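You operate a simulated robot arm through the tools that you are given. There is no shell and no other tool.

You run a simulated robot arm. Do the job below in one go: nothing can be reset, and whatever is moved stays where it is left.

Task
Test the sealer's emergency stop: start, hit it, twist it free, restart, stop.
Fine: end with the stop button; the case and the settings stay as they are.

It is judged by the outcome, as a careful person would: the job done as asked, and still so three seconds after it is handed in. It fails if anything else is knocked over, pushed out of place, dropped, spilled or broken.

Robot
A 7-joint arm with a two-finger parallel gripper, fixed in place. Base frame: the origin is on the floor under the middle of its stand, x ahead of it, y to its left, z up; the work surface is at about z = 0.62. Readings come in m, rad, newtons and seconds.
It reaches about 1.479 m from its shoulder. Its first joint turns from -2.897 to 2.897 rad. Payload 4.4 kg.
Tool frame: the origin (TCP) lies between the finger pads and is the grasp point; the fingertips stand 0.023 m ahead of it; z points along the fingers, y is the line along which they close. Largest opening 0.094 m; finger width 0.038, thickness 0.01; the body of the gripper, 0.054 by 0.096 m, starts 0.039 m behind the TCP.
Orientation is that of the tool frame in the base frame, as a unit quaternion [x, y, z, w]. With the fingers straight down and closing along the base's y, the tool's x points along the base's -x, its y along +y and its z along -z.

Tools
- The arm moves only by the tool apply_moves. Its argument "steps" is a list of rows, each a list of 3 entries, a list of its own where there are three numbers: the shift along the tool's x, y, z in units of 25 mm (1.0 is 25 mm), then the turn, a rotation vector about the tool's x, y, z in units of 5 degrees (1.0 is 5 degrees), then the closure, from 0 (fully open) to 1 (shut). In form: [[[x, y, z], [rx, ry, rz], claw], ...]. A call has 1 to 20 rows; each row shifts and turns the commanded pose from where the row before left it, along the tool's axes as they then stand. A call with a number of a shift or a turn outside -1 to 1 is refused whole. Each row takes 0.2 s and may step no farther than 0.05 m and 0.15 rad from the row before; otherwise, or with a gripper value out of range, the whole call is refused. A pose out of reach is approached as far as the arm can. The call stops where the force on the tool passes 40 N (or 10 N more than at its start, if that is more) or the arm is blocked; 0.2 s more then pass. Each finger travels about 0.072 m/s and halts on what it meets, pressing with about 35 N; the grip force reading is that of the motor and also rises with nothing between the fingers. The clock runs only during rows and for 0.2 s after the last one: add rows that do not move to give the fingers time. It gives the time, the measured TCP pose, the force on the tool (base axes), the opening and the grip force at its end, in the units of the frame above (readings bear some noise), with the torque about the TCP (base axes, N m) and any sound that the robot's microphone picked up.
- Cameras (640 x 400 px; columns grow to the right, rows downward): "scene" is fixed at [0.0502, -0.5007, 1.5731]; the picture's right is [0.19, -0.98, 0.00], its down [-0.61, -0.12, -0.78] and it looks along [0.77, 0.15, -0.62] (base axes); focal length 214 px, centre (320, 200). "wrist" rides on the gripper at [0.086, 0.016, -0.075] in the tool frame; the picture's right is [-0.18, 0.98, 0.00], its down [-0.58, -0.11, -0.81] and it looks along [-0.79, -0.15, 0.59] (tool axes); focal length 243 px, centre (320, 200).
- capture(camera): a new picture of that camera. It takes no simulated time.
- probe_pixels(camera, pixels): there is no depth. For up to 12 entries [column, row, z] of the newest picture of that camera ("zoom" is the newest enlarged one), the place [x, y] in the base frame at which the ray of that pixel passes the height z, good to about 0.003 m. It takes no simulated time.
- zoom(camera, box): a new picture of the part [left, top, right, bottom] of that camera's present view, enlarged. It takes no simulated time.
- hand_in(): hands the job in; it is judged then, once.

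Open the gripper and draw the arm clear of the work before you hand the job in, unless the task says otherwise.

The tools are called after ">>>" by a JSON object that holds its "api" and its "payload". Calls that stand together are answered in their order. apply_moves: Moves the arm, as the interface text tells. Its arguments: {"type":"object","properties":{"steps":{"type":"array","items":{"type":"array"}}},"required":["steps"]} The other tools are called the same way: capture (camera) takes a picture; probe_pixels (camera, pixels) gives the place at which the rays of pixels pass given heights; zoom (camera, box) takes an enlarged picture of a part of a camera's view; hand_in () hands the job in.

At the start:

```text
time_s: 0.0
tool_pos: [0.7359, -0.4476, 1.3614]
ee_rot: [-0.001, 1.0, 0.0, 0.0]
ft_force: [-0.9, -0.1, 0.7]
ft_torque: [0.01, 0.03, 0.02]
gripper_width: 0.0943
gripper_force: 0.1
```

scene: 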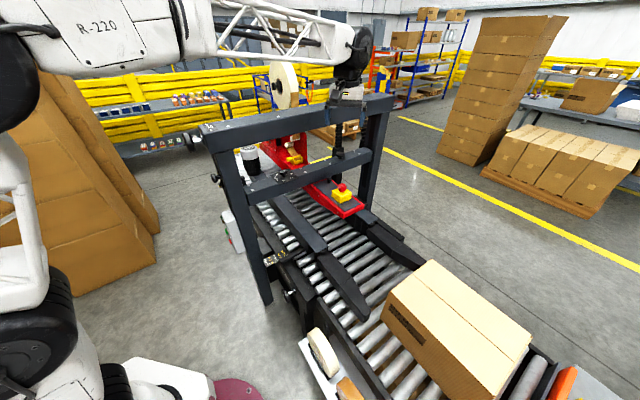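
wrist: 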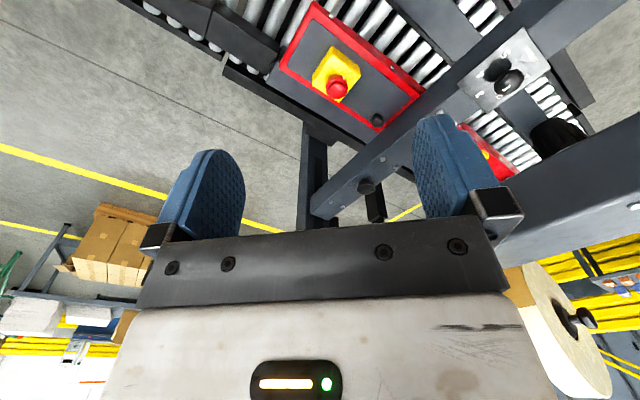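

The scene shows a case sealer with a red/yellow e-stop near (342,192) and perhaps a control box near (232,228). I'll zoom in on several parts to find the start/stop buttons.

>>> {"api": "zoom", "payload": {"camera": "scene", "box": [200, 180, 320, 255]}}

>>> {"api": "zoom", "payload": {"camera": "scene", "box": [280, 140, 400, 215]}}

>>> {"api": "zoom", "payload": {"camera": "wrist", "box": [240, 0, 560, 200]}}

>>> {"api": "zoom", "payload": {"camera": "scene", "box": [200, 90, 400, 215]}}

```text
5.33 times, centred on (260, 218) of scene
```

zoom: 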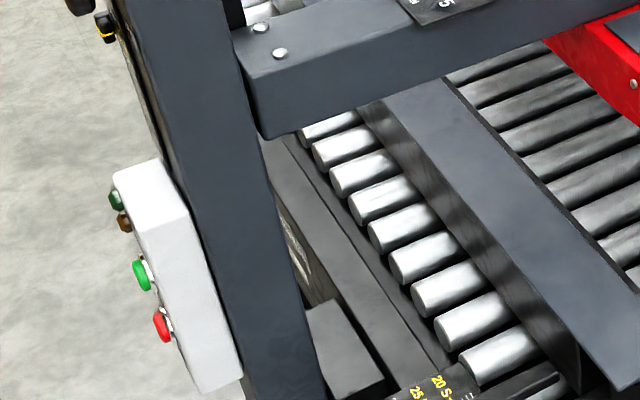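

```text
5.33 times, centred on (340, 178) of scene
```

zoom: 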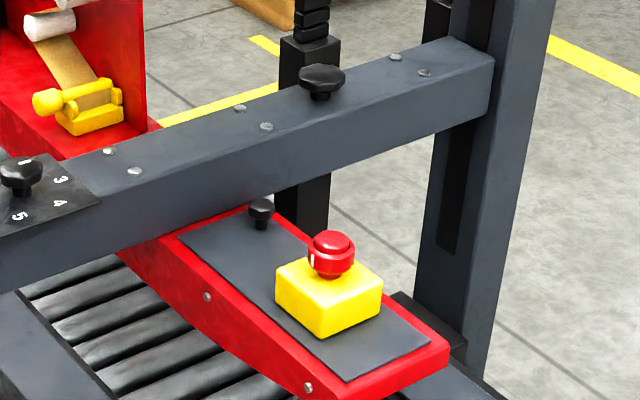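

```text
2.00 times, centred on (400, 100) of wrist
```

zoom: 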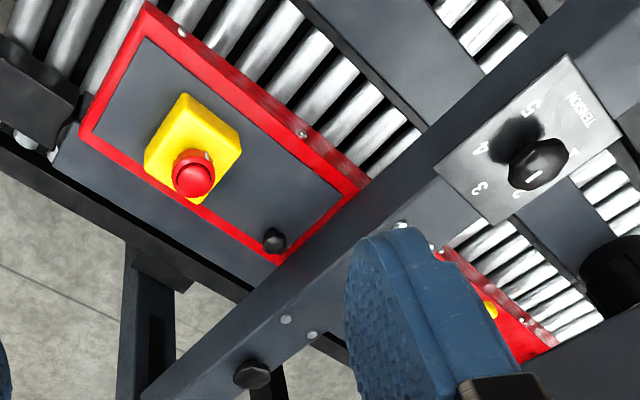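

```text
3.20 times, centred on (300, 152) of scene
```

zoom: 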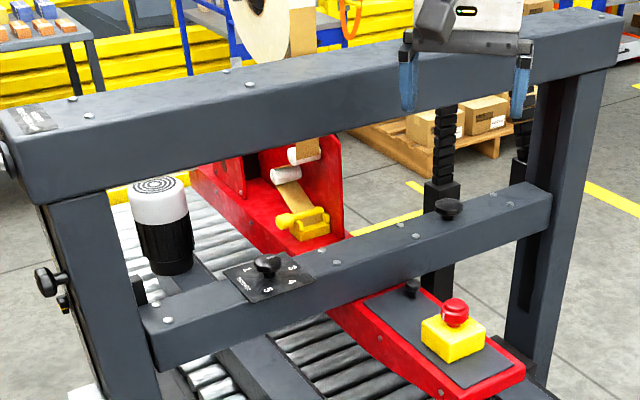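

Triangulating the two views: the e-stop head is near (0.906, -0.445, 0.975). The frame is turned about 45°, and the start/stop box (green at scene px (227,232), red at (230,241)) sits on the outer face of the left post, facing (-x,+y). I'll back away from the frame on the robot side first, then swing round to look at the box.

>>> {"api": "apply_moves", "payload": {"steps": [[[1, 0.6, 0], [0, 0, 0], 0], [[1, 0.6, 0], [0, 0, 0], 0], [[1, 0.6, 0], [0, 0, 0], 0], [[1, 0.6, 0], [0, 0, 0], 0], [[1, 0.6, 0], [0, 0, 0], 0], [[1, 0.6, 0], [0, 0, 0], 0], [[1, 0.6, 0], [0, 0, 0], 0], [[1, 0.6, 0], [0, 0, 0], 0], [[1, 0.6, 0], [0, 0, 0], 0], [[1, 0.6, 0], [0, 0, 0], 0]]}}

>>> {"api": "probe_pixels", "payload": {"camera": "scene", "pixels": [[226.6, 232.1, 0.75], [226.6, 232.1, 0.8], [226.6, 232.1, 0.85], [226.6, 232.1, 0.9], [230.4, 241.5, 0.75], [230.4, 241.5, 0.8], [230.4, 241.5, 0.85], [200, 123, 1.33], [393, 96, 1.33], [342, 188, 0.975], [283.4, 172.2, 1.017]]}}

```text
time_s: 2.2
tool_pos: [0.4854, -0.299, 1.3598]
ee_rot: [0.001, 1.0, 0.0, -0.001]
ft_force: [0.2, -0.2, -0.6]
ft_torque: [0.0, 0.0, 0.01]
gripper_width: 0.0942
gripper_force: 0.1
```

```text
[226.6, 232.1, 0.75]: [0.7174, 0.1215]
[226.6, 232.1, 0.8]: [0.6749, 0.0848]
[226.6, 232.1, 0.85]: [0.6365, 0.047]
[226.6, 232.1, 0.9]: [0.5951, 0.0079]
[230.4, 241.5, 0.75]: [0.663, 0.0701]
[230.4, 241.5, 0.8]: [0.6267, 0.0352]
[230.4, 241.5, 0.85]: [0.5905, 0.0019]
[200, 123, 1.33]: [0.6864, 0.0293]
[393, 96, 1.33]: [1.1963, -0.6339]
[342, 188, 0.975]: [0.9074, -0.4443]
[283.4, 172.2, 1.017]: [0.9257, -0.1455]
```

The arm is at (0.485,-0.299,1.36), clear of the frame. Now I swing to the left, keeping near the robot, at the same height.

>>> {"api": "apply_moves", "payload": {"steps": [[[0.3, 1, 0], [0, 0, -1], 0], [[0.2, 1, 0], [0, 0, -1], 0], [[0.2, 1, 0], [0, 0, -1], 0], [[0.2, 1, 0], [0, 0, -1], 0], [[0.1, 1, 0], [0, 0, -1], 0], [[0, 1, 0], [0, 0, -1], 0], [[0, 1, 0], [0, 0, -1], 0], [[-0.1, 1, 0], [0, 0, -1], 0], [[-0.1, 1, 0], [0, 0, -1], 0], [[-0.7, 0.7, 0], [0, 0, 0], 0], [[-0.7, 0.7, 0], [0, 0, 0], 0], [[-0.7, 0.7, 0], [0, 0, 0], 0], [[-0.7, 0.7, 0], [0, 0, 0], 0], [[-0.7, 0.7, 0], [0, 0, 0], 0], [[-0.7, 0.7, 0], [0, 0, 0], 0], [[-0.7, 0.7, 0], [0, 0, 0], 0], [[-0.7, 0.7, 0], [0, 0, 0], 0], [[-0.7, 0.7, 0], [0, 0, 0], 0], [[-0.7, 0.7, 0], [0, 0, 0], 0]]}}

>>> {"api": "capture", "payload": {"camera": "scene"}}

>>> {"api": "capture", "payload": {"camera": "wrist"}}

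```text
time_s: 6.2
tool_pos: [0.3888, 0.1529, 1.3628]
ee_rot: [-0.383, 0.924, 0.001, 0.0]
ft_force: [0.8, 0.6, -0.3]
ft_torque: [0.01, 0.02, -0.01]
gripper_width: 0.0942
gripper_force: 0.0
```

```text
taken
```

scene: 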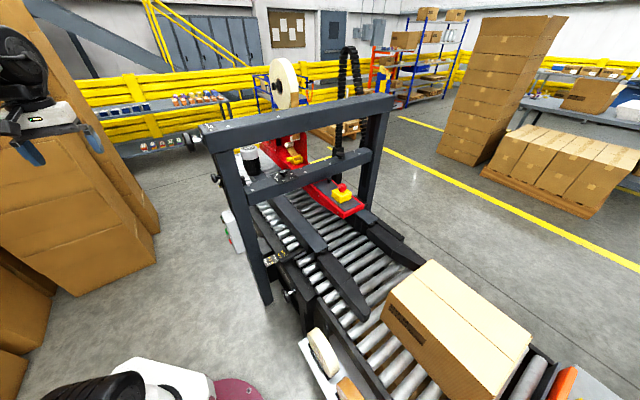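

```text
taken
```

wrist: 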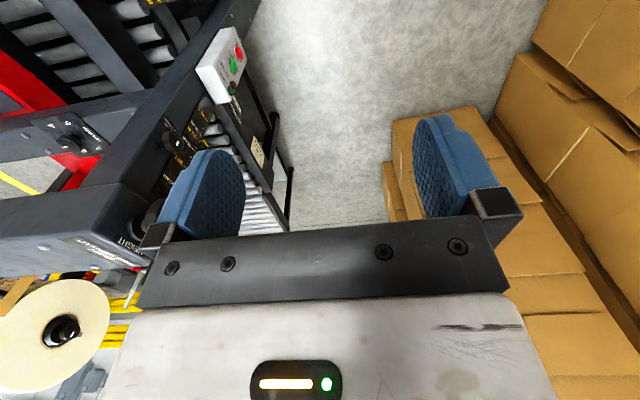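

The control box is now visible in the wrist view around (225,65). I'll zoom in to read the buttons and measure them.

>>> {"api": "zoom", "payload": {"camera": "wrist", "box": [160, 0, 320, 100]}}

>>> {"api": "zoom", "payload": {"camera": "wrist", "box": [190, 25, 254, 105]}}

>>> {"api": "zoom", "payload": {"camera": "scene", "box": [205, 195, 255, 260]}}

```text
4.00 times, centred on (240, 50) of wrist
```

zoom: 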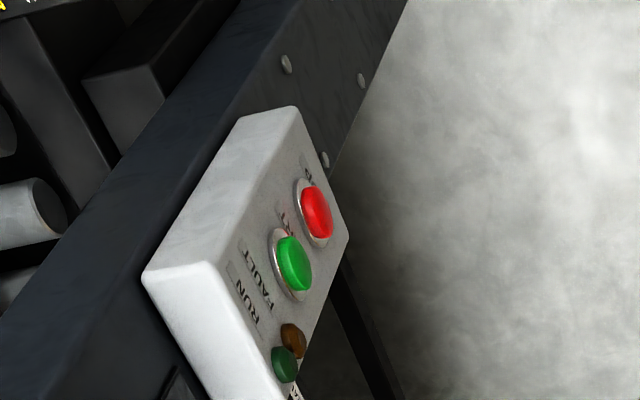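

```text
5.00 times, centred on (222, 65) of wrist
```

zoom: 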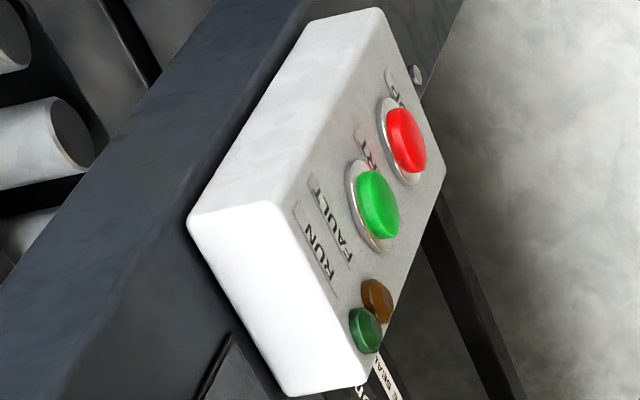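

```text
6.15 times, centred on (230, 228) of scene
```

zoom: 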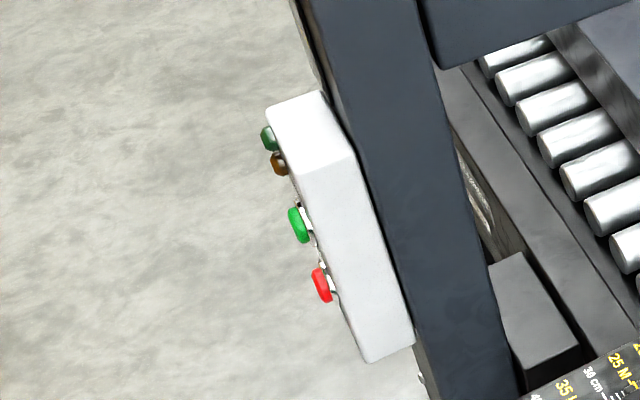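

Buttons identified: green START at wrist px (233.7,65.6), red STOP at (239.2,53.2); RUN/FAULT lamps above them, all dark. I'll probe both views at several heights to triangulate.

>>> {"api": "probe_pixels", "payload": {"camera": "wrist", "pixels": [[233.7, 65.6, 0.75], [233.7, 65.6, 0.8], [233.7, 65.6, 0.85], [233.7, 65.6, 0.9], [239.2, 53.2, 0.7], [239.2, 53.2, 0.75], [239.2, 53.2, 0.8], [239.2, 53.2, 0.85]]}}

>>> {"api": "probe_pixels", "payload": {"camera": "scene", "pixels": [[226.6, 232.1, 0.75], [226.6, 232.1, 0.8], [226.6, 232.1, 0.85], [226.6, 232.1, 0.9], [230.3, 241.7, 0.7], [230.3, 241.7, 0.75], [230.3, 241.7, 0.8], [230.3, 241.7, 0.85]]}}

```text
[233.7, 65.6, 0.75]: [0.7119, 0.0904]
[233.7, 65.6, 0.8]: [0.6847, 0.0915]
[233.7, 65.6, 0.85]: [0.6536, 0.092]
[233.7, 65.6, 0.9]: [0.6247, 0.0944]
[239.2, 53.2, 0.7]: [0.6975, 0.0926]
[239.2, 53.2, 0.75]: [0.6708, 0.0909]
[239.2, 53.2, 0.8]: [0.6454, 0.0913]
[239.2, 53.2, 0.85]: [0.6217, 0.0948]
```

```text
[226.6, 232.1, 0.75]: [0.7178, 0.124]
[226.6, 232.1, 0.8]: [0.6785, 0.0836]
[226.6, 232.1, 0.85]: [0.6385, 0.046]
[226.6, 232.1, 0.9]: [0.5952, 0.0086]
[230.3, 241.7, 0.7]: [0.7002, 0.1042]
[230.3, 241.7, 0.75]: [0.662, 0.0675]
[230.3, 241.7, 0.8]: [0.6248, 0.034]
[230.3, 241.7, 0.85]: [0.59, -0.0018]
```

Triangulated: START ≈ (0.687, 0.091, 0.791), STOP ≈ (0.688, 0.092, 0.717), face normal ≈ (-0.7, 0.7, 0). Next I turn the tool by 90° about its x so the fingers point at the panel horizontally, shifting outward while staying high.

>>> {"api": "apply_moves", "payload": {"steps": [[[-0.4, 0, 0], [1, 0, 0], 0], [[-0.4, 0, 0], [1, 0, 0], 0], [[-0.4, 0, 0], [1, 0, 0], 0], [[-0.4, 0, 0], [1, 0, 0], 0.2], [[-0.4, 0, 0], [1, 0, 0], 0.4], [[-0.4, 0, 0], [1, 0, 0], 0.6], [[-0.4, 0, 0], [1, 0, 0], 0.8], [[-0.4, 0, 0], [1, 0, 0], 1], [[-0.4, 0, 0], [1, 0, 0], 1], [[-0.4, 0, 0], [1, 0, 0], 1], [[-0.4, 0, 0], [1, 0, 0], 1], [[-0.4, 0, 0], [1, 0, 0], 1], [[-0.4, 0, 0], [1, 0, 0], 1], [[-0.4, 0, 0], [1, 0, 0], 1], [[-0.4, 0, 0], [1, 0, 0], 1], [[-0.4, 0, 0], [1, 0, 0], 1], [[-0.4, 0, 0], [1, 0, 0], 1], [[-0.4, 0, 0], [1, 0, 0], 1]]}}

>>> {"api": "capture", "payload": {"camera": "scene"}}

>>> {"api": "capture", "payload": {"camera": "wrist"}}

```text
time_s: 10.0
tool_pos: [0.5162, 0.282, 1.361]
ee_rot: [0.27, -0.653, 0.654, -0.271]
ft_force: [0.1, -0.7, -0.1]
ft_torque: [0.02, -0.02, 0.0]
gripper_width: 0.0
gripper_force: 35.3
```

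```text
taken
```

scene: 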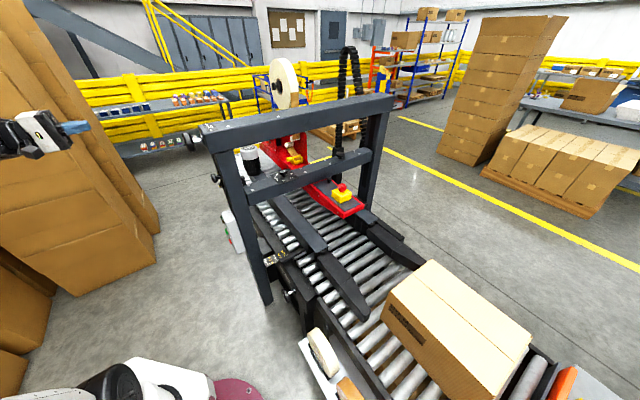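

```text
taken
```

wrist: 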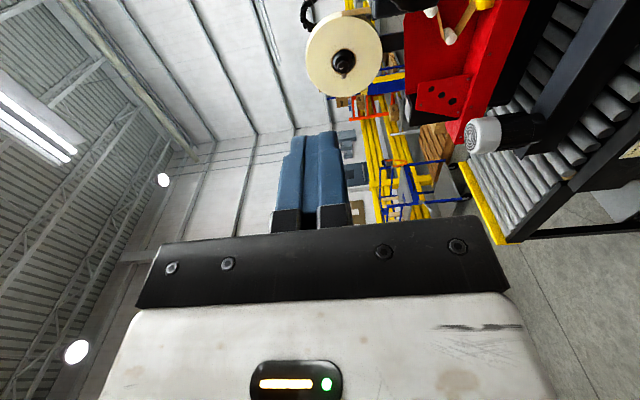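

The fingers now point horizontally along (0.7,-0.7,0), shut, TCP (0.516,0.282,1.361) about 0.26 m off the panel. I descend toward button height, staying at that stand-off.

>>> {"api": "apply_moves", "payload": {"steps": [[[0, 1, 0], [0, 0, 0], 1], [[0, 1, 0], [0, 0, 0], 1], [[0, 1, 0], [0, 0, 0], 1], [[0, 1, 0], [0, 0, 0], 1], [[0, 1, 0], [0, 0, 0], 1], [[0, 1, 0], [0, 0, 0], 1], [[0, 1, 0], [0, 0, 0], 1], [[0, 1, 0], [0, 0, 0], 1], [[0, 1, 0], [0, 0, 0], 1], [[0, 1, 0], [0, 0, 0], 1], [[0, 1, 0], [0, 0, 0], 1], [[0, 1, 0], [0, 0, 0], 1], [[0, 1, 0], [0, 0, 0], 1], [[0, 1, 0], [0, 0, 0], 1], [[0, 1, 0], [0, 0, 0], 1], [[0, 1, 0], [0, 0, 0], 1]]}}

>>> {"api": "capture", "payload": {"camera": "scene"}}

>>> {"api": "capture", "payload": {"camera": "wrist"}}

```text
time_s: 13.4
tool_pos: [0.5162, 0.2831, 0.9611]
ee_rot: [-0.27, 0.653, -0.653, 0.272]
ft_force: [0.0, 0.1, -0.5]
ft_torque: [-0.03, 0.01, -0.02]
gripper_width: 0.0
gripper_force: 34.7
```

```text
taken
```

scene: 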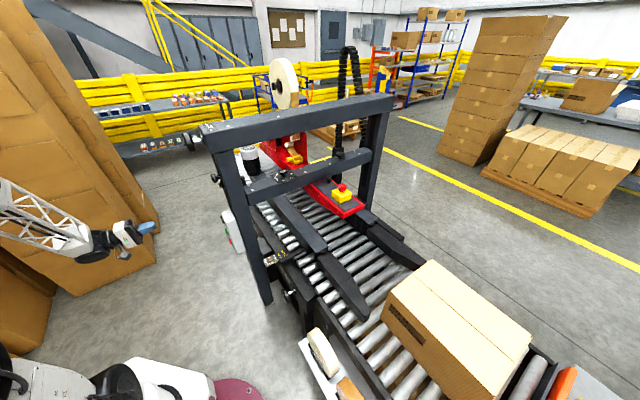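

```text
taken
```

wrist: 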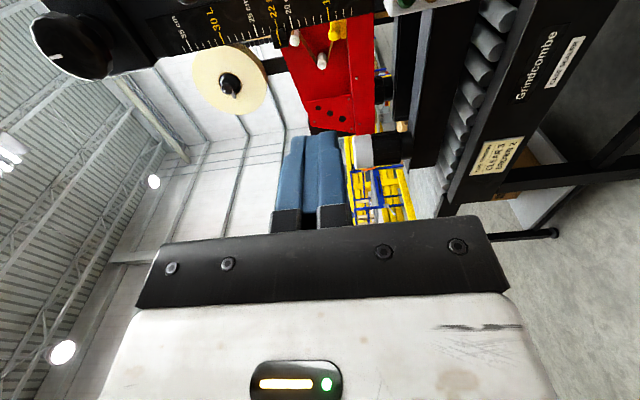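

At z=0.961 the panel is just off the top of the wrist picture near (400,0). I go down 0.17 and forward 0.10 to bring it into view.

>>> {"api": "apply_moves", "payload": {"steps": [[[0.1, 1, 0], [0, 0, 0], 1], [[0.1, 1, 0], [0, 0, 0], 1], [[0.1, 1, 0], [0, 0, 0], 1], [[0.1, 1, 0], [0, 0, 0], 1], [[0.1, 1, 0], [0, 0, 0], 1], [[0.1, 1, 0], [0, 0, 0], 1], [[0, 0.8, 0], [0, 0, 0], 1], [[0, 0, 1], [0, 0, 0], 1], [[0, 0, 1], [0, 0, 0], 1], [[0, 0, 1], [0, 0, 0], 1], [[0, 0, 1], [0, 0, 0], 1]]}}

>>> {"api": "capture", "payload": {"camera": "scene"}}

>>> {"api": "capture", "payload": {"camera": "wrist"}}

```text
time_s: 15.8
tool_pos: [0.5758, 0.2011, 0.791]
ee_rot: [-0.27, 0.654, -0.653, 0.271]
ft_force: [0.0, 0.6, 0.5]
ft_torque: [0.01, 0.03, 0.0]
gripper_width: 0.0001
gripper_force: 34.7
```

```text
taken
```

scene: 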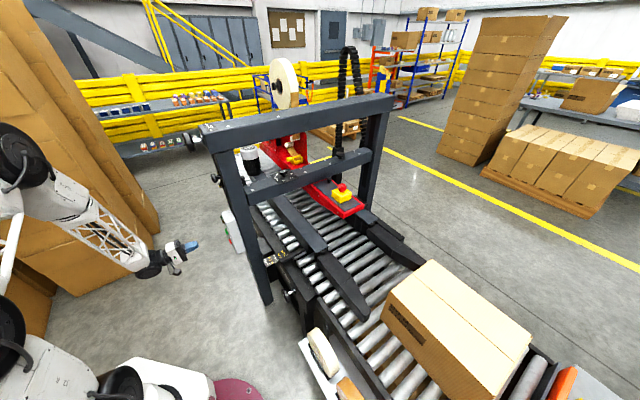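

```text
taken
```

wrist: 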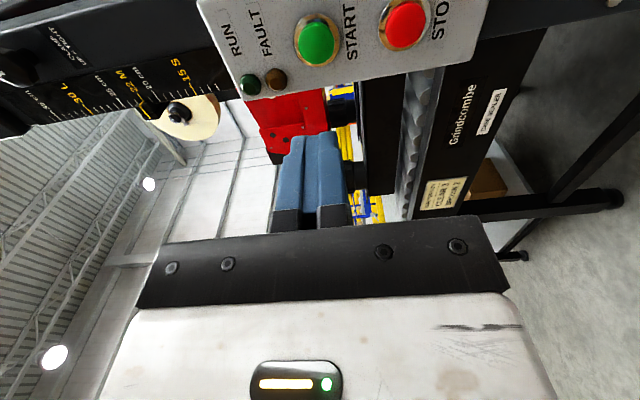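

START is at wrist px (317,40) and STOP at (405,24), with RUN/FAULT lamps dark. In the tool frame START works out at about (0.001,-0.003,0.16), so I approach straight ahead 0.11 m and look again.

>>> {"api": "apply_moves", "payload": {"steps": [[[0, -0.1, 0.9], [0, 0, 0], 1], [[0, 0, 0.9], [0, 0, 0], 1], [[0, 0, 0.9], [0, 0, 0], 1], [[0, 0, 0.9], [0, 0, 0], 1], [[0, 0, 0.8], [0, 0, 0], 1]]}}

>>> {"api": "capture", "payload": {"camera": "wrist"}}

>>> {"api": "zoom", "payload": {"camera": "scene", "box": [180, 190, 260, 260]}}

```text
time_s: 17.0
tool_pos: [0.6543, 0.123, 0.7951]
ee_rot: [-0.271, 0.653, -0.653, 0.27]
ft_force: [0.2, -0.9, -0.5]
ft_torque: [0.01, 0.02, -0.01]
gripper_width: 0.0
gripper_force: 35.5
```

```text
taken
```

wrist: 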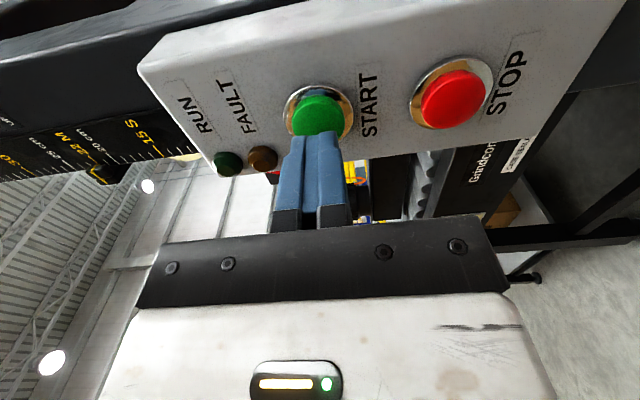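

```text
5.71 times, centred on (220, 225) of scene
```

zoom: 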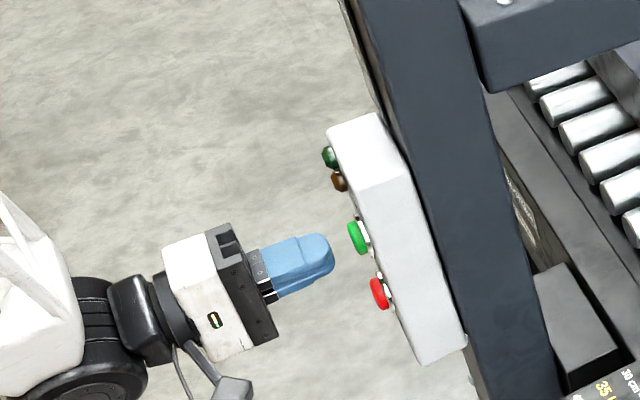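

The fingertips (about (320,147)) are in line with the green cap (316,115), roughly 25 mm away. I close the gap in 5 mm rows.

>>> {"api": "apply_moves", "payload": {"steps": [[[0, 0, 0.2], [0, 0, 0], 1], [[0, 0, 0.2], [0, 0, 0], 1], [[0, 0, 0.2], [0, 0, 0], 1], [[0, 0, 0.2], [0, 0, 0], 1]]}}

>>> {"api": "capture", "payload": {"camera": "wrist"}}

```text
time_s: 18.0
tool_pos: [0.6687, 0.1082, 0.7947]
ee_rot: [-0.271, 0.654, -0.653, 0.271]
ft_force: [-1.5, 1.2, -0.9]
ft_torque: [-0.02, -0.01, 0.02]
gripper_width: 0.0
gripper_force: 34.9
heard: click
```

```text
taken
```

wrist: 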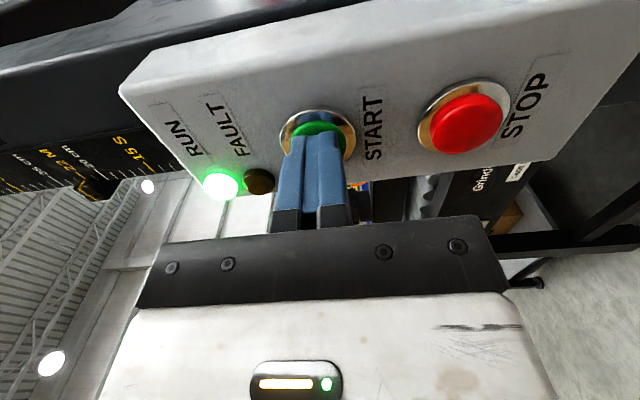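

A click was heard and the RUN lamp at (220,185) is lit: the sealer has started. I back straight off and check the lamp and the case.

>>> {"api": "apply_moves", "payload": {"steps": [[[0, 0, -0.4], [0, 0, 0], 1], [[0, 0, -1], [0, 0, 0], 1], [[0, 0, -1], [0, 0, 0], 1], [[0, 0, -1], [0, 0, 0], 1], [[0, 0, -1], [0, 0, 0], 1], [[0, 0, -1], [0, 0, 0], 1]]}}

>>> {"api": "capture", "payload": {"camera": "wrist"}}

>>> {"api": "capture", "payload": {"camera": "scene"}}

```text
time_s: 19.4
tool_pos: [0.5723, 0.2048, 0.7954]
ee_rot: [0.27, -0.653, 0.654, -0.27]
ft_force: [0.4, 0.7, -0.7]
ft_torque: [0.01, 0.02, -0.01]
gripper_width: 0.0
gripper_force: 35.5
```

```text
taken
```

wrist: 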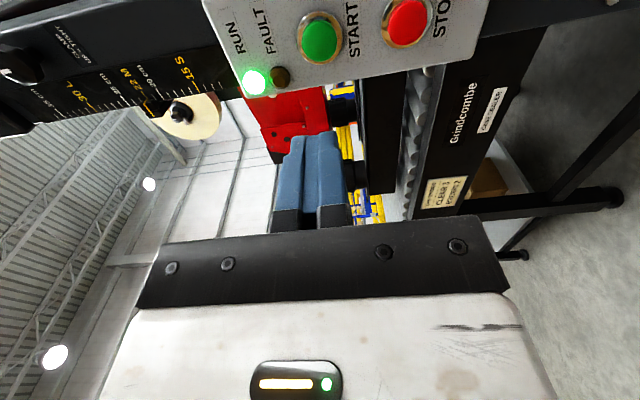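

```text
taken
```

scene: 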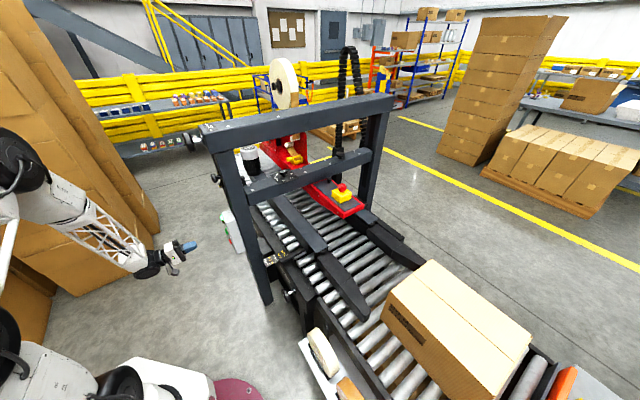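

RUN stays lit and the case has not moved. A cream label at (443,193) carries text; I read it in case it holds restart rules.

>>> {"api": "zoom", "payload": {"camera": "wrist", "box": [400, 70, 540, 230]}}

>>> {"api": "zoom", "payload": {"camera": "scene", "box": [310, 165, 380, 225]}}

```text
2.50 times, centred on (470, 150) of wrist
```

zoom: 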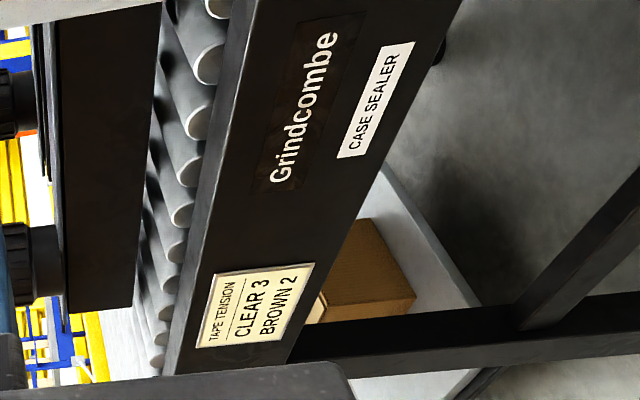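

```text
6.67 times, centred on (345, 195) of scene
```

zoom: 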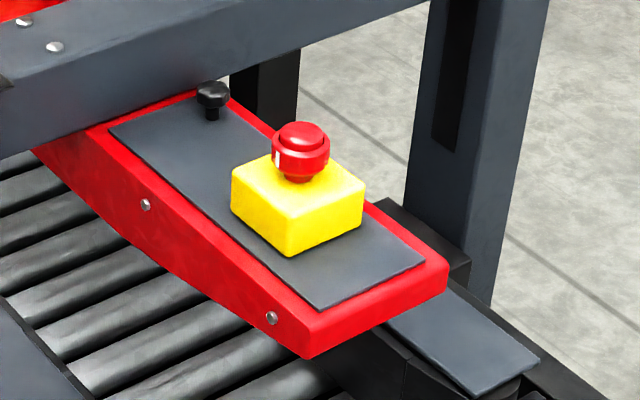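

The label is only about tape tension, which I leave alone. Now I back away, rise and un-tilt the tool on the robot side to head for the e-stop.

>>> {"api": "apply_moves", "payload": {"steps": [[[0.3, -1, -0.4], [0, 0, 0], 1], [[0.3, -1, -0.4], [0, 0, 0], 1], [[0.3, -1, -0.4], [0, 0, 0], 1], [[0.3, -1, -0.4], [0, 0, 0], 1], [[0.3, -1, -0.4], [0, 0, 0], 1], [[0.3, -1, -0.4], [0, 0, 0], 1], [[0.3, -1, -0.4], [0, 0, 0], 1], [[0.3, -1, -0.4], [0, 0, 0], 1], [[0.3, -1, -0.4], [0, 0, 0], 1], [[0.3, -1, -0.4], [0, 0, 0], 1], [[0.2, -0.7, 0], [-1, 0, 0], 1], [[0.2, -0.697, -0.061], [-1, 0, 0], 1], [[0.2, -0.689, -0.122], [-1, 0, 0], 1], [[0.2, -0.676, -0.181], [-1, 0, 0], 1], [[0.2, -0.658, -0.239], [-1, 0, 0], 1], [[0.2, -0.634, -0.296], [-1, 0, 0], 1], [[0.2, -0.606, -0.35], [-1, 0, 0], 1], [[0.2, -0.573, -0.402], [-1, 0, 0], 1], [[0.2, -0.536, -0.45], [-1, 0, 0], 1], [[0.2, -0.495, -0.495], [-1, 0, 0], 1]]}}

>>> {"api": "apply_moves", "payload": {"steps": [[[0.2, -0.45, -0.536], [-1, 0, 0], 1], [[0.2, -0.402, -0.573], [-1, 0, 0], 1], [[0.2, -0.35, -0.606], [-1, 0, 0], 1], [[0.2, -0.296, -0.634], [-1, 0, 0], 1], [[0.2, -0.239, -0.658], [-1, 0, 0], 1], [[0.2, -0.181, -0.676], [-1, 0, 0], 1], [[0.2, -0.122, -0.689], [-1, 0, 0], 1], [[0.2, -0.061, -0.697], [-1, 0, 0], 1]]}}

```text
time_s: 23.6
tool_pos: [0.4145, 0.188, 1.2188]
ee_rot: [-0.36, 0.869, -0.315, 0.13]
ft_force: [-0.1, -0.1, 0.6]
ft_torque: [-0.02, -0.01, -0.01]
gripper_width: 0.0
gripper_force: 35.7
```

```text
time_s: 25.4
tool_pos: [0.3856, 0.1576, 1.3599]
ee_rot: [-0.383, 0.924, 0.002, 0.0]
ft_force: [0.3, 0.0, -0.4]
ft_torque: [-0.01, 0.0, -0.02]
gripper_width: 0.0
gripper_force: 35.0
```

The tool is vertical again at (0.386,0.158,1.36), clear of the frame. Now I swing back to the right and out to above the e-stop.

>>> {"api": "apply_moves", "payload": {"steps": [[[0.687, -0.929, 0], [0, 0, 0], 1], [[0.687, -0.929, 0], [0, 0, 0], 1], [[0.687, -0.929, 0], [0, 0, 0], 1], [[0.687, -0.929, 0], [0, 0, 0], 1], [[0.687, -0.929, 0], [0, 0, 0], 1], [[0.687, -0.929, 0], [0, 0, 0], 1], [[0.687, -0.929, 0], [0, 0, 0], 1], [[0.687, -0.929, 0], [0, 0, 0], 1], [[0.687, -0.929, 0], [0, 0, 0], 1], [[0.687, -0.929, 0], [0, 0, 0], 1], [[0.687, -0.929, 0], [0, 0, 0], 1], [[0.687, -0.929, 0], [0, 0, 0], 1], [[0.687, -0.929, 0], [0, 0, 0], 1], [[0.687, -0.929, 0], [0, 0, 0], 1]]}}

>>> {"api": "apply_moves", "payload": {"steps": [[[-0.36, -0.93, 0], [0, 0, 0], 1], [[-0.36, -0.93, 0], [0, 0, 0], 1], [[-0.36, -0.93, 0], [0, 0, 0], 1], [[-0.36, -0.93, 0], [0, 0, 0], 1], [[-0.36, -0.93, 0], [0, 0, 0], 1], [[-0.36, -0.93, 0], [0, 0, 0], 1], [[-0.36, -0.93, 0], [0, 0, 0], 1], [[-0.36, -0.93, 0], [0, 0, 0], 1], [[-0.36, -0.93, 0], [0, 0, 0], 1], [[-0.36, -0.93, 0], [0, 0, 0], 1], [[-0.36, -0.93, 0], [0, 0, 0], 1], [[-0.36, -0.93, 0], [0, 0, 0], 1], [[-0.36, -0.93, 0], [0, 0, 0], 1], [[-0.36, -0.93, 0], [0, 0, 0], 1], [[-0.36, -0.93, 0], [0, 0, 0], 1], [[-0.36, -0.93, 0], [0, 0, 0], 1], [[-0.36, -0.93, 0], [0, 0, 0], 1], [[-0.36, -0.93, 0], [0, 0, 0], 1]]}}

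>>> {"api": "capture", "payload": {"camera": "wrist"}}

>>> {"api": "capture", "payload": {"camera": "scene"}}

```text
time_s: 28.4
tool_pos: [0.445, -0.243, 1.3585]
ee_rot: [-0.383, 0.924, 0.0, 0.0]
ft_force: [-0.8, -0.8, -0.2]
ft_torque: [-0.01, -0.01, -0.01]
gripper_width: 0.0
gripper_force: 34.8
```

```text
time_s: 32.2
tool_pos: [0.8542, -0.4227, 1.3611]
ee_rot: [-0.383, 0.924, 0.0, 0.001]
ft_force: [-0.1, 0.2, 0.4]
ft_torque: [0.01, -0.01, -0.03]
gripper_width: 0.0
gripper_force: 35.6
```

```text
taken
```

wrist: 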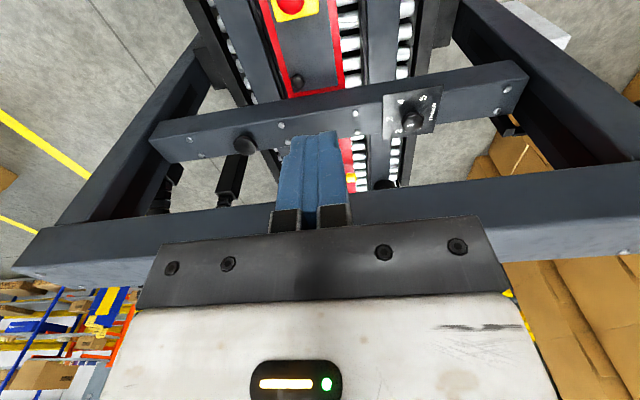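

```text
taken
```

scene: 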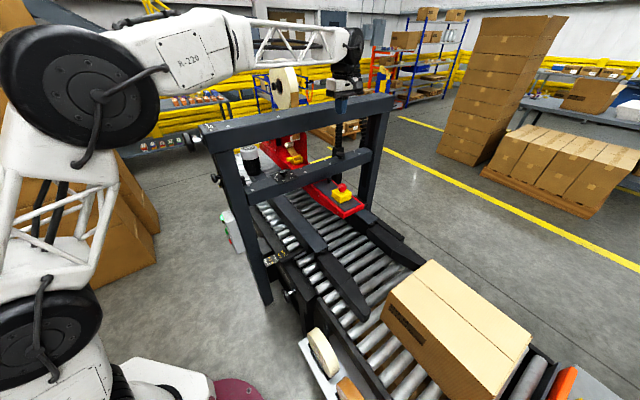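

The e-stop sits at wrist px (290,3), just at the picture's edge; the beams lie on the far side of the tool. I probe it in both views to fix its place.

>>> {"api": "probe_pixels", "payload": {"camera": "wrist", "pixels": [[290, 3, 0.95], [290, 3, 0.975], [290, 3, 1.0]]}}

>>> {"api": "probe_pixels", "payload": {"camera": "scene", "pixels": [[342, 187.5, 0.95], [342, 187.5, 0.975], [342, 187.5, 1.0]]}}

>>> {"api": "zoom", "payload": {"camera": "scene", "box": [310, 165, 380, 225]}}

```text
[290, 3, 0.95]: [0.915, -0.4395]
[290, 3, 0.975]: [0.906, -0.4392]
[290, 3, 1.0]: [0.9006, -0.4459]
```

```text
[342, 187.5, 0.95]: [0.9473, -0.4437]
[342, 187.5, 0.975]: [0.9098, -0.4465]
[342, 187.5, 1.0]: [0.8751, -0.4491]
```

```text
6.67 times, centred on (345, 195) of scene
```

zoom: 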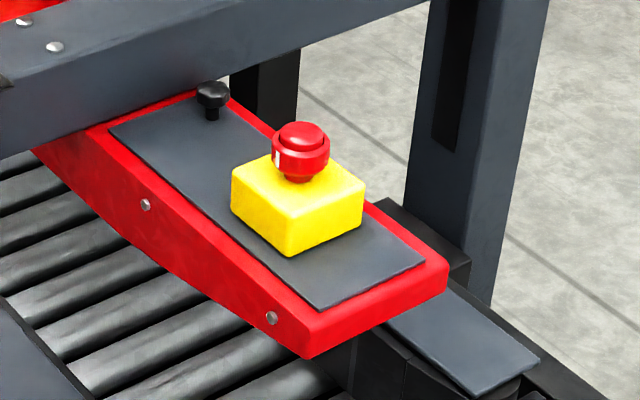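

The e-stop head is at about (0.907,-0.443,0.975), roughly 42 mm across. Before descending I check where the upper beam is, for clearance of the wrist.

>>> {"api": "zoom", "payload": {"camera": "wrist", "box": [0, 0, 640, 400]}}

>>> {"api": "probe_pixels", "payload": {"camera": "wrist", "pixels": [[560, 173, 1.2], [560, 173, 1.25], [560, 173, 1.3], [100, 238, 1.2], [100, 238, 1.25], [100, 238, 1.3]]}}

>>> {"api": "probe_pixels", "payload": {"camera": "scene", "pixels": [[210, 153, 1.2], [210, 153, 1.25], [210, 153, 1.3], [390, 109, 1.2], [390, 109, 1.25], [390, 109, 1.3]]}}

>>> {"api": "zoom", "payload": {"camera": "scene", "box": [300, 20, 400, 140]}}

```text
1.00 times, centred on (320, 200) of wrist (not enlarged: the box is as wide or as high as the picture)
```

zoom: 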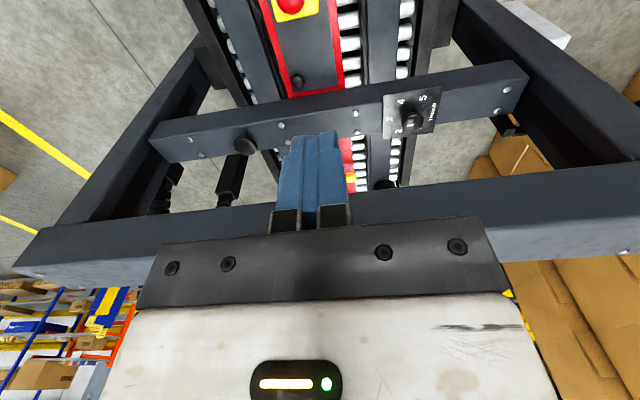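

```text
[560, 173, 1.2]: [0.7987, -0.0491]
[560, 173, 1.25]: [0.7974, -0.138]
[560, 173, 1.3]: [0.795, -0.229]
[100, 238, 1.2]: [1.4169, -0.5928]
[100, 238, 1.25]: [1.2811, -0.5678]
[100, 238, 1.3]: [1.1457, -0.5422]
```

```text
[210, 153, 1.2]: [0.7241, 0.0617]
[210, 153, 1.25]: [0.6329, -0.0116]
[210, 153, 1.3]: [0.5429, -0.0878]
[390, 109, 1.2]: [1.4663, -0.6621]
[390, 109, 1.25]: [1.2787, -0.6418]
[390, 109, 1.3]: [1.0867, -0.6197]
```

```text
3.33 times, centred on (350, 80) of scene
```

zoom: 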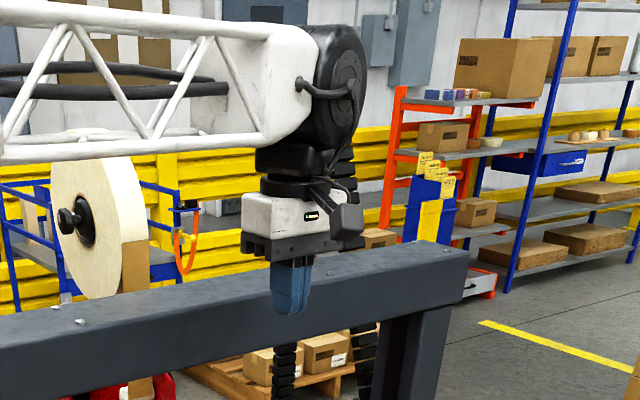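

The upper beam's front face is about 0.21 m beyond the e-stop axis (z about 1.21–1.33), which leaves enough room. I descend to about 0.15 m above the e-stop head and look.

>>> {"api": "apply_moves", "payload": {"steps": [[[-0.23, -0.52, 0.4], [0, 0, 0], 1], [[-0.23, -0.52, 0.6], [0, 0, 0], 1], [[-0.23, -0.52, 0.8], [0, 0, 0], 1], [[-0.23, -0.52, 0.8], [0, 0, 0], 1], [[0, 0, 0.8], [0, 0, 0], 1], [[0, 0, 0.8], [0, 0, 0], 1], [[0, 0, 0.8], [0, 0, 0], 1], [[0, 0, 0.8], [0, 0, 0], 1], [[0, 0, 0.8], [0, 0, 0], 1], [[0, 0, 0.8], [0, 0, 0], 1], [[0, 0, 0.8], [0, 0, 0], 1], [[0, 0, 0.8], [0, 0, 0], 1]]}}

>>> {"api": "capture", "payload": {"camera": "wrist"}}

>>> {"api": "capture", "payload": {"camera": "scene"}}

```text
time_s: 34.8
tool_pos: [0.9085, -0.4433, 1.135]
ee_rot: [-0.383, 0.924, -0.001, 0.001]
ft_force: [0.2, 0.2, 1.1]
ft_torque: [0.02, 0.0, 0.01]
gripper_width: 0.0001
gripper_force: 34.9
```

```text
taken
```

wrist: 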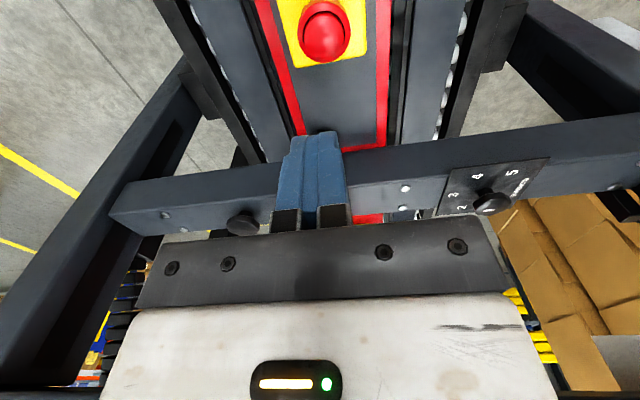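

```text
taken
```

scene: 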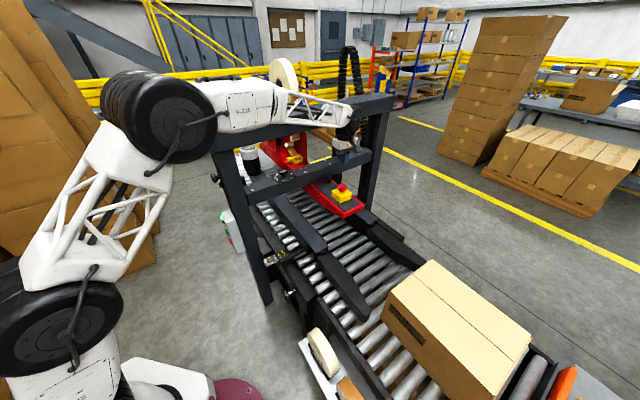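

The e-stop head is at wrist px (324,30), almost straight below. I zoom in to look for the twist arrows and to refine its centre.

>>> {"api": "zoom", "payload": {"camera": "wrist", "box": [264, 0, 392, 80]}}

>>> {"api": "zoom", "payload": {"camera": "scene", "box": [310, 165, 380, 225]}}

>>> {"api": "probe_pixels", "payload": {"camera": "wrist", "pixels": [[324, 30, 0.96], [324, 30, 0.97], [324, 30, 0.98], [324, 30, 0.99]]}}

```text
5.00 times, centred on (328, 40) of wrist
```

zoom: 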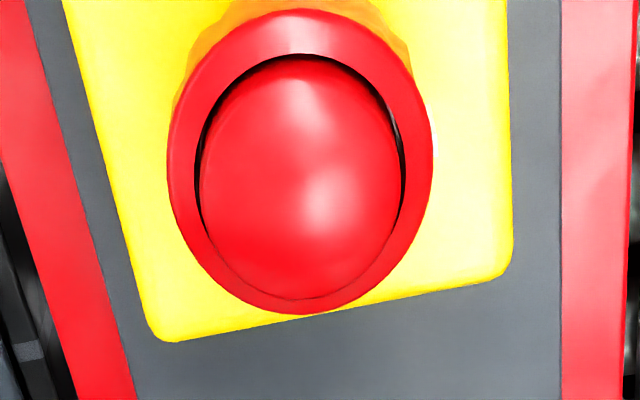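

```text
6.67 times, centred on (345, 195) of scene
```

zoom: 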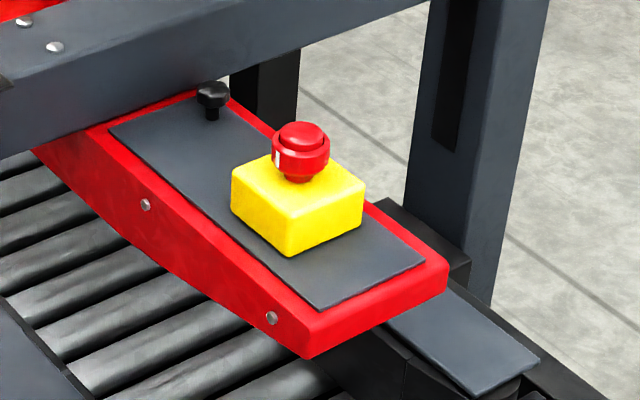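

```text
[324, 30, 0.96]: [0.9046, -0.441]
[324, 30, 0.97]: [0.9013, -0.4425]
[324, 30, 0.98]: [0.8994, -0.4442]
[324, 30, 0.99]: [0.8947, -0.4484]
```

The head has an outer collar centred at (324,32) with a domed plunger inside; triangulation puts it near (0.902,-0.445,0.98), so I shift about 6 mm toward tool +x and 3 mm toward +y, come down 75 mm, and look again.

>>> {"api": "apply_moves", "payload": {"steps": [[[0.24, 0.12, 0.5], [0, 0, 0], 1], [[0, 0, 0.5], [0, 0, 0], 1], [[0, 0, 0.5], [0, 0, 0], 1], [[0, 0, 0.5], [0, 0, 0], 1], [[0, 0, 0.5], [0, 0, 0], 1], [[0, 0, 0.5], [0, 0, 0], 1]]}}

>>> {"api": "zoom", "payload": {"camera": "wrist", "box": [200, 40, 440, 190]}}

>>> {"api": "zoom", "payload": {"camera": "scene", "box": [300, 120, 400, 220]}}

```text
time_s: 36.2
tool_pos: [0.9026, -0.444, 1.0599]
ee_rot: [-0.383, 0.924, 0.0, 0.0]
ft_force: [-0.6, -0.3, -0.1]
ft_torque: [0.01, 0.01, -0.01]
gripper_width: 0.0001
gripper_force: 34.8
```

```text
2.67 times, centred on (320, 115) of wrist
```

zoom: 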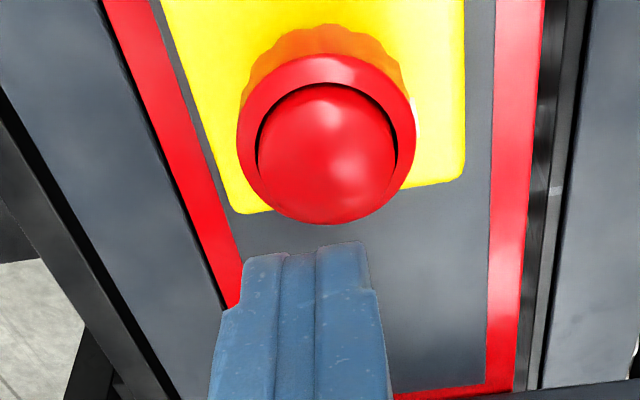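

```text
4.00 times, centred on (350, 170) of scene
```

zoom: 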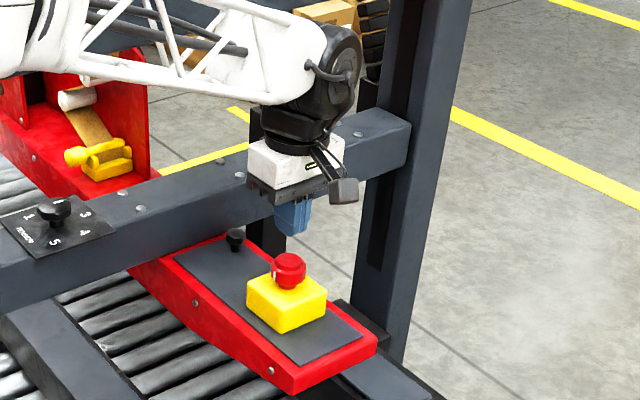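

The plunger centre (323,92) computes to within 2 mm of the tool axis, with about 45 mm of gap. I come down 32 mm and then press in 4 mm rows.

>>> {"api": "apply_moves", "payload": {"steps": [[[0, 0, 0.45], [0, 0, 0], 1], [[0, 0, 0.45], [0, 0, 0], 1], [[0, 0, 0.38], [0, 0, 0], 1], [[0, 0, 0.16], [0, 0, 0], 1], [[0, 0, 0.16], [0, 0, 0], 1], [[0, 0, 0.16], [0, 0, 0], 1]]}}

>>> {"api": "zoom", "payload": {"camera": "wrist", "box": [200, 40, 440, 190]}}

```text
time_s: 37.6
tool_pos: [0.9013, -0.4449, 1.0185]
ee_rot: [-0.383, 0.924, -0.001, 0.001]
ft_force: [-11.1, 5.8, 32.7]
ft_torque: [0.06, 0.41, -0.05]
gripper_width: 0.0
gripper_force: 35.0
heard: click
```

```text
2.67 times, centred on (320, 115) of wrist
```

zoom: 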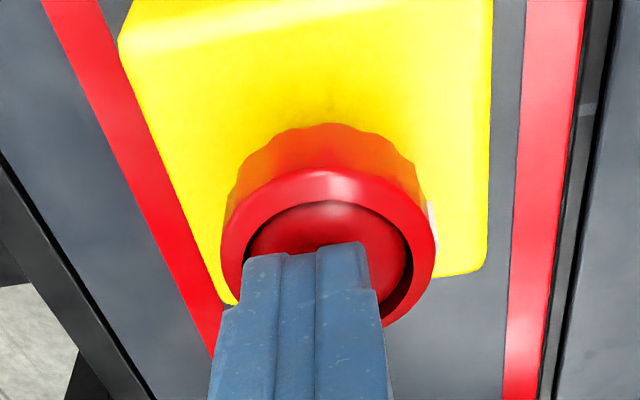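

A click was heard with about 33 N of push. I lift off and check whether the plunger stayed latched and what the RUN/FAULT lamps show.

>>> {"api": "apply_moves", "payload": {"steps": [[[0, 0, -0.3], [0, 0, 0], 1], [[0, 0, -0.6], [0, 0, 0], 1], [[0, 0, -0.6], [0, 0, 0], 1], [[0, 0, -0.2], [0, 0, 0], 1]]}}

>>> {"api": "zoom", "payload": {"camera": "wrist", "box": [200, 40, 440, 190]}}

>>> {"api": "zoom", "payload": {"camera": "scene", "box": [310, 165, 380, 225]}}

>>> {"api": "zoom", "payload": {"camera": "scene", "box": [205, 195, 255, 260]}}

```text
time_s: 38.6
tool_pos: [0.9022, -0.4451, 1.057]
ee_rot: [-0.383, 0.924, 0.0, 0.0]
ft_force: [-0.3, 0.8, -0.4]
ft_torque: [-0.01, 0.01, -0.05]
gripper_width: 0.0001
gripper_force: 35.0
```

```text
2.67 times, centred on (320, 115) of wrist
```

zoom: 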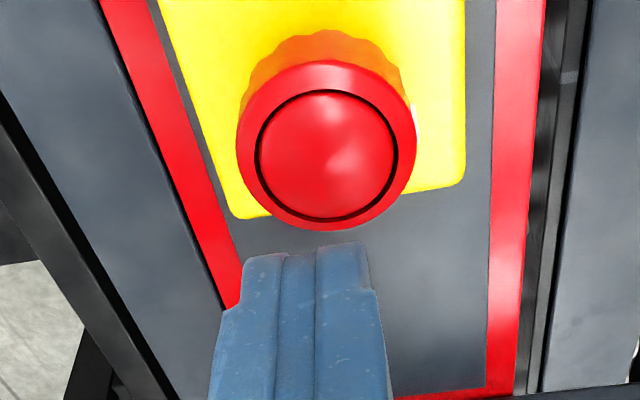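

```text
6.67 times, centred on (345, 195) of scene
```

zoom: 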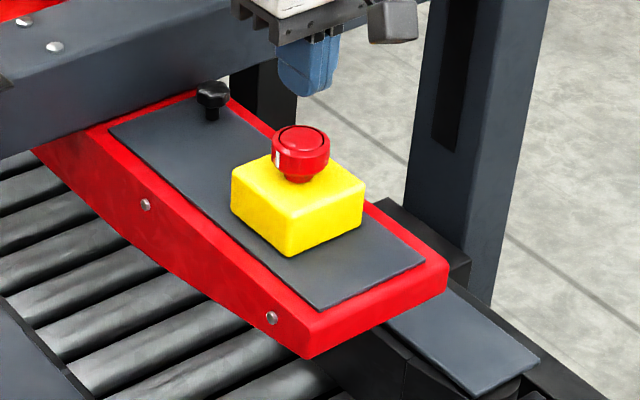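

```text
6.15 times, centred on (230, 228) of scene
```

zoom: 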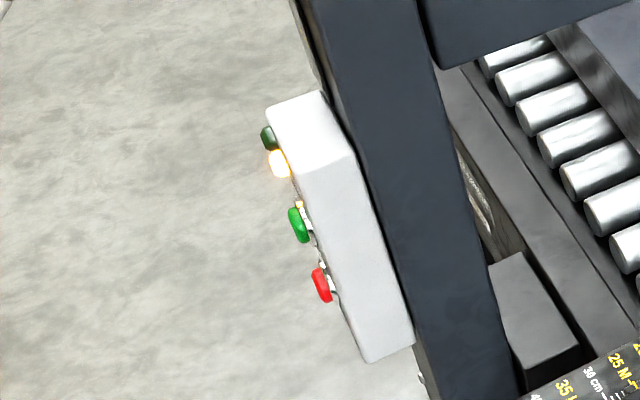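

The e-stop is latched (plunger flush with its collar), RUN is out and FAULT is lit at (275,163) in the zoom. Now I open the fingers and come down around the collar (about 43 mm wide, z about 0.965–0.99; yellow box top about 0.96), with a 1.5 mm shift in tool y.

>>> {"api": "apply_moves", "payload": {"steps": [[[0, 0.06, 0], [0, 0, 0], 0], [[0, 0, 0], [0, 0, 0], 0], [[0, 0, 0], [0, 0, 0], 0], [[0, 0, 0], [0, 0, 0], 0], [[0, 0, 0.5], [0, 0, 0], 0], [[0, 0, 0.5], [0, 0, 0], 0], [[0, 0, 0.5], [0, 0, 0], 0], [[0, 0, 0.5], [0, 0, 0], 0], [[0, 0, 0.3], [0, 0, 0], 0]]}}

>>> {"api": "capture", "payload": {"camera": "wrist"}}

>>> {"api": "zoom", "payload": {"camera": "scene", "box": [310, 150, 380, 210]}}

```text
time_s: 40.6
tool_pos: [0.9012, -0.4444, 0.9997]
ee_rot: [-0.383, 0.924, 0.0, 0.0]
ft_force: [0.2, -0.1, 0.4]
ft_torque: [0.0, -0.02, 0.03]
gripper_width: 0.094
gripper_force: 0.0
```

```text
taken
```

wrist: 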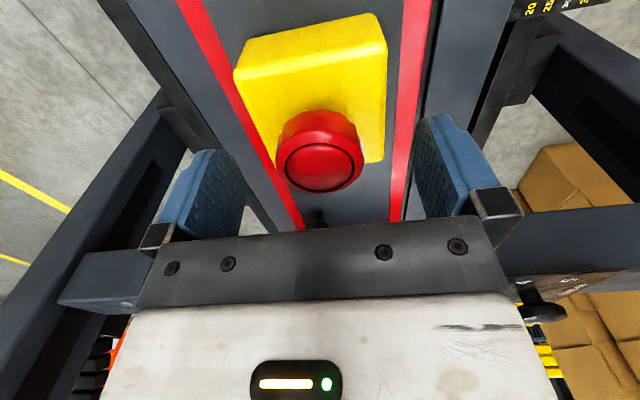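

```text
6.67 times, centred on (345, 180) of scene
```

zoom: 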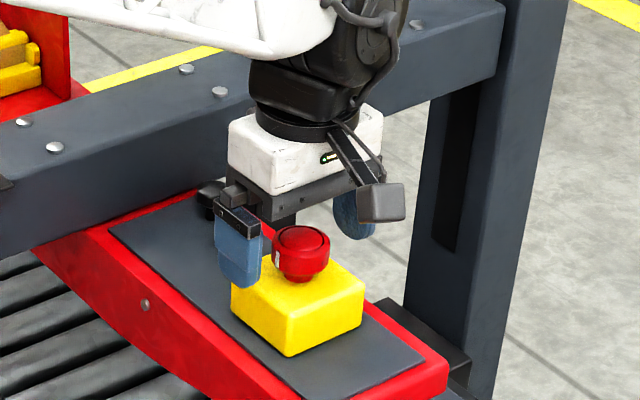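

The collar sits centred between the open fingers (wrist px (320,163)). I go down 8 mm more so the tips are at about 0.969, then close on the collar.

>>> {"api": "apply_moves", "payload": {"steps": [[[0, 0, 0.32], [0, 0, 0], 0], [[0, 0, 0], [0, 0, 0], 0.5], [[0, 0, 0], [0, 0, 0], 1], [[0, 0, 0], [0, 0, 0], 1], [[0, 0, 0], [0, 0, 0], 1], [[0, 0, 0], [0, 0, 0], 1]]}}

>>> {"api": "capture", "payload": {"camera": "wrist"}}

>>> {"api": "zoom", "payload": {"camera": "scene", "box": [310, 150, 380, 210]}}

```text
time_s: 42.0
tool_pos: [0.9011, -0.4433, 0.9907]
ee_rot: [-0.383, 0.924, 0.0, 0.0]
ft_force: [-18.5, 16.7, 4.3]
ft_torque: [-0.14, 0.2, -0.07]
gripper_width: 0.042
gripper_force: 45.1
```

```text
taken
```

wrist: 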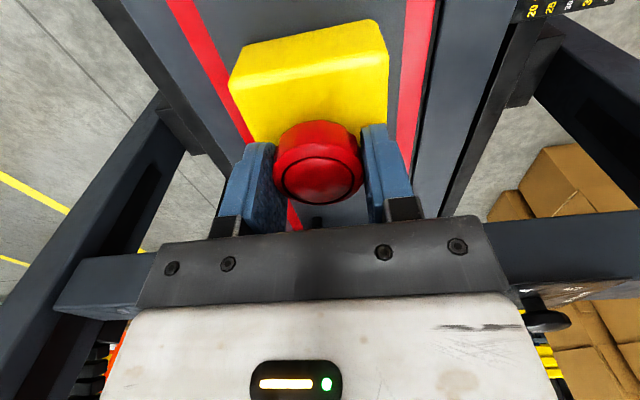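

```text
6.67 times, centred on (345, 180) of scene
```

zoom: 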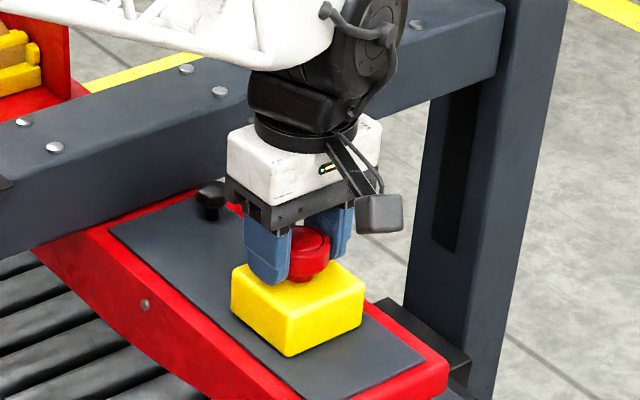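

The collar is gripped at 42 mm, with about 25 N side force along tool +y, meaning its axis is a little further that way. I shift the command 1 mm along +y to relieve it.

>>> {"api": "apply_moves", "payload": {"steps": [[[0, 0.04, 0], [0, 0, 0], 1], [[0, 0, 0], [0, 0, 0], 1]]}}

```text
time_s: 42.6
tool_pos: [0.9, -0.4436, 0.9902]
ee_rot: [-0.382, 0.924, -0.001, 0.0]
ft_force: [7.3, 5.7, -1.8]
ft_torque: [-0.14, 0.3, 0.04]
gripper_width: 0.0417
gripper_force: 44.9
```

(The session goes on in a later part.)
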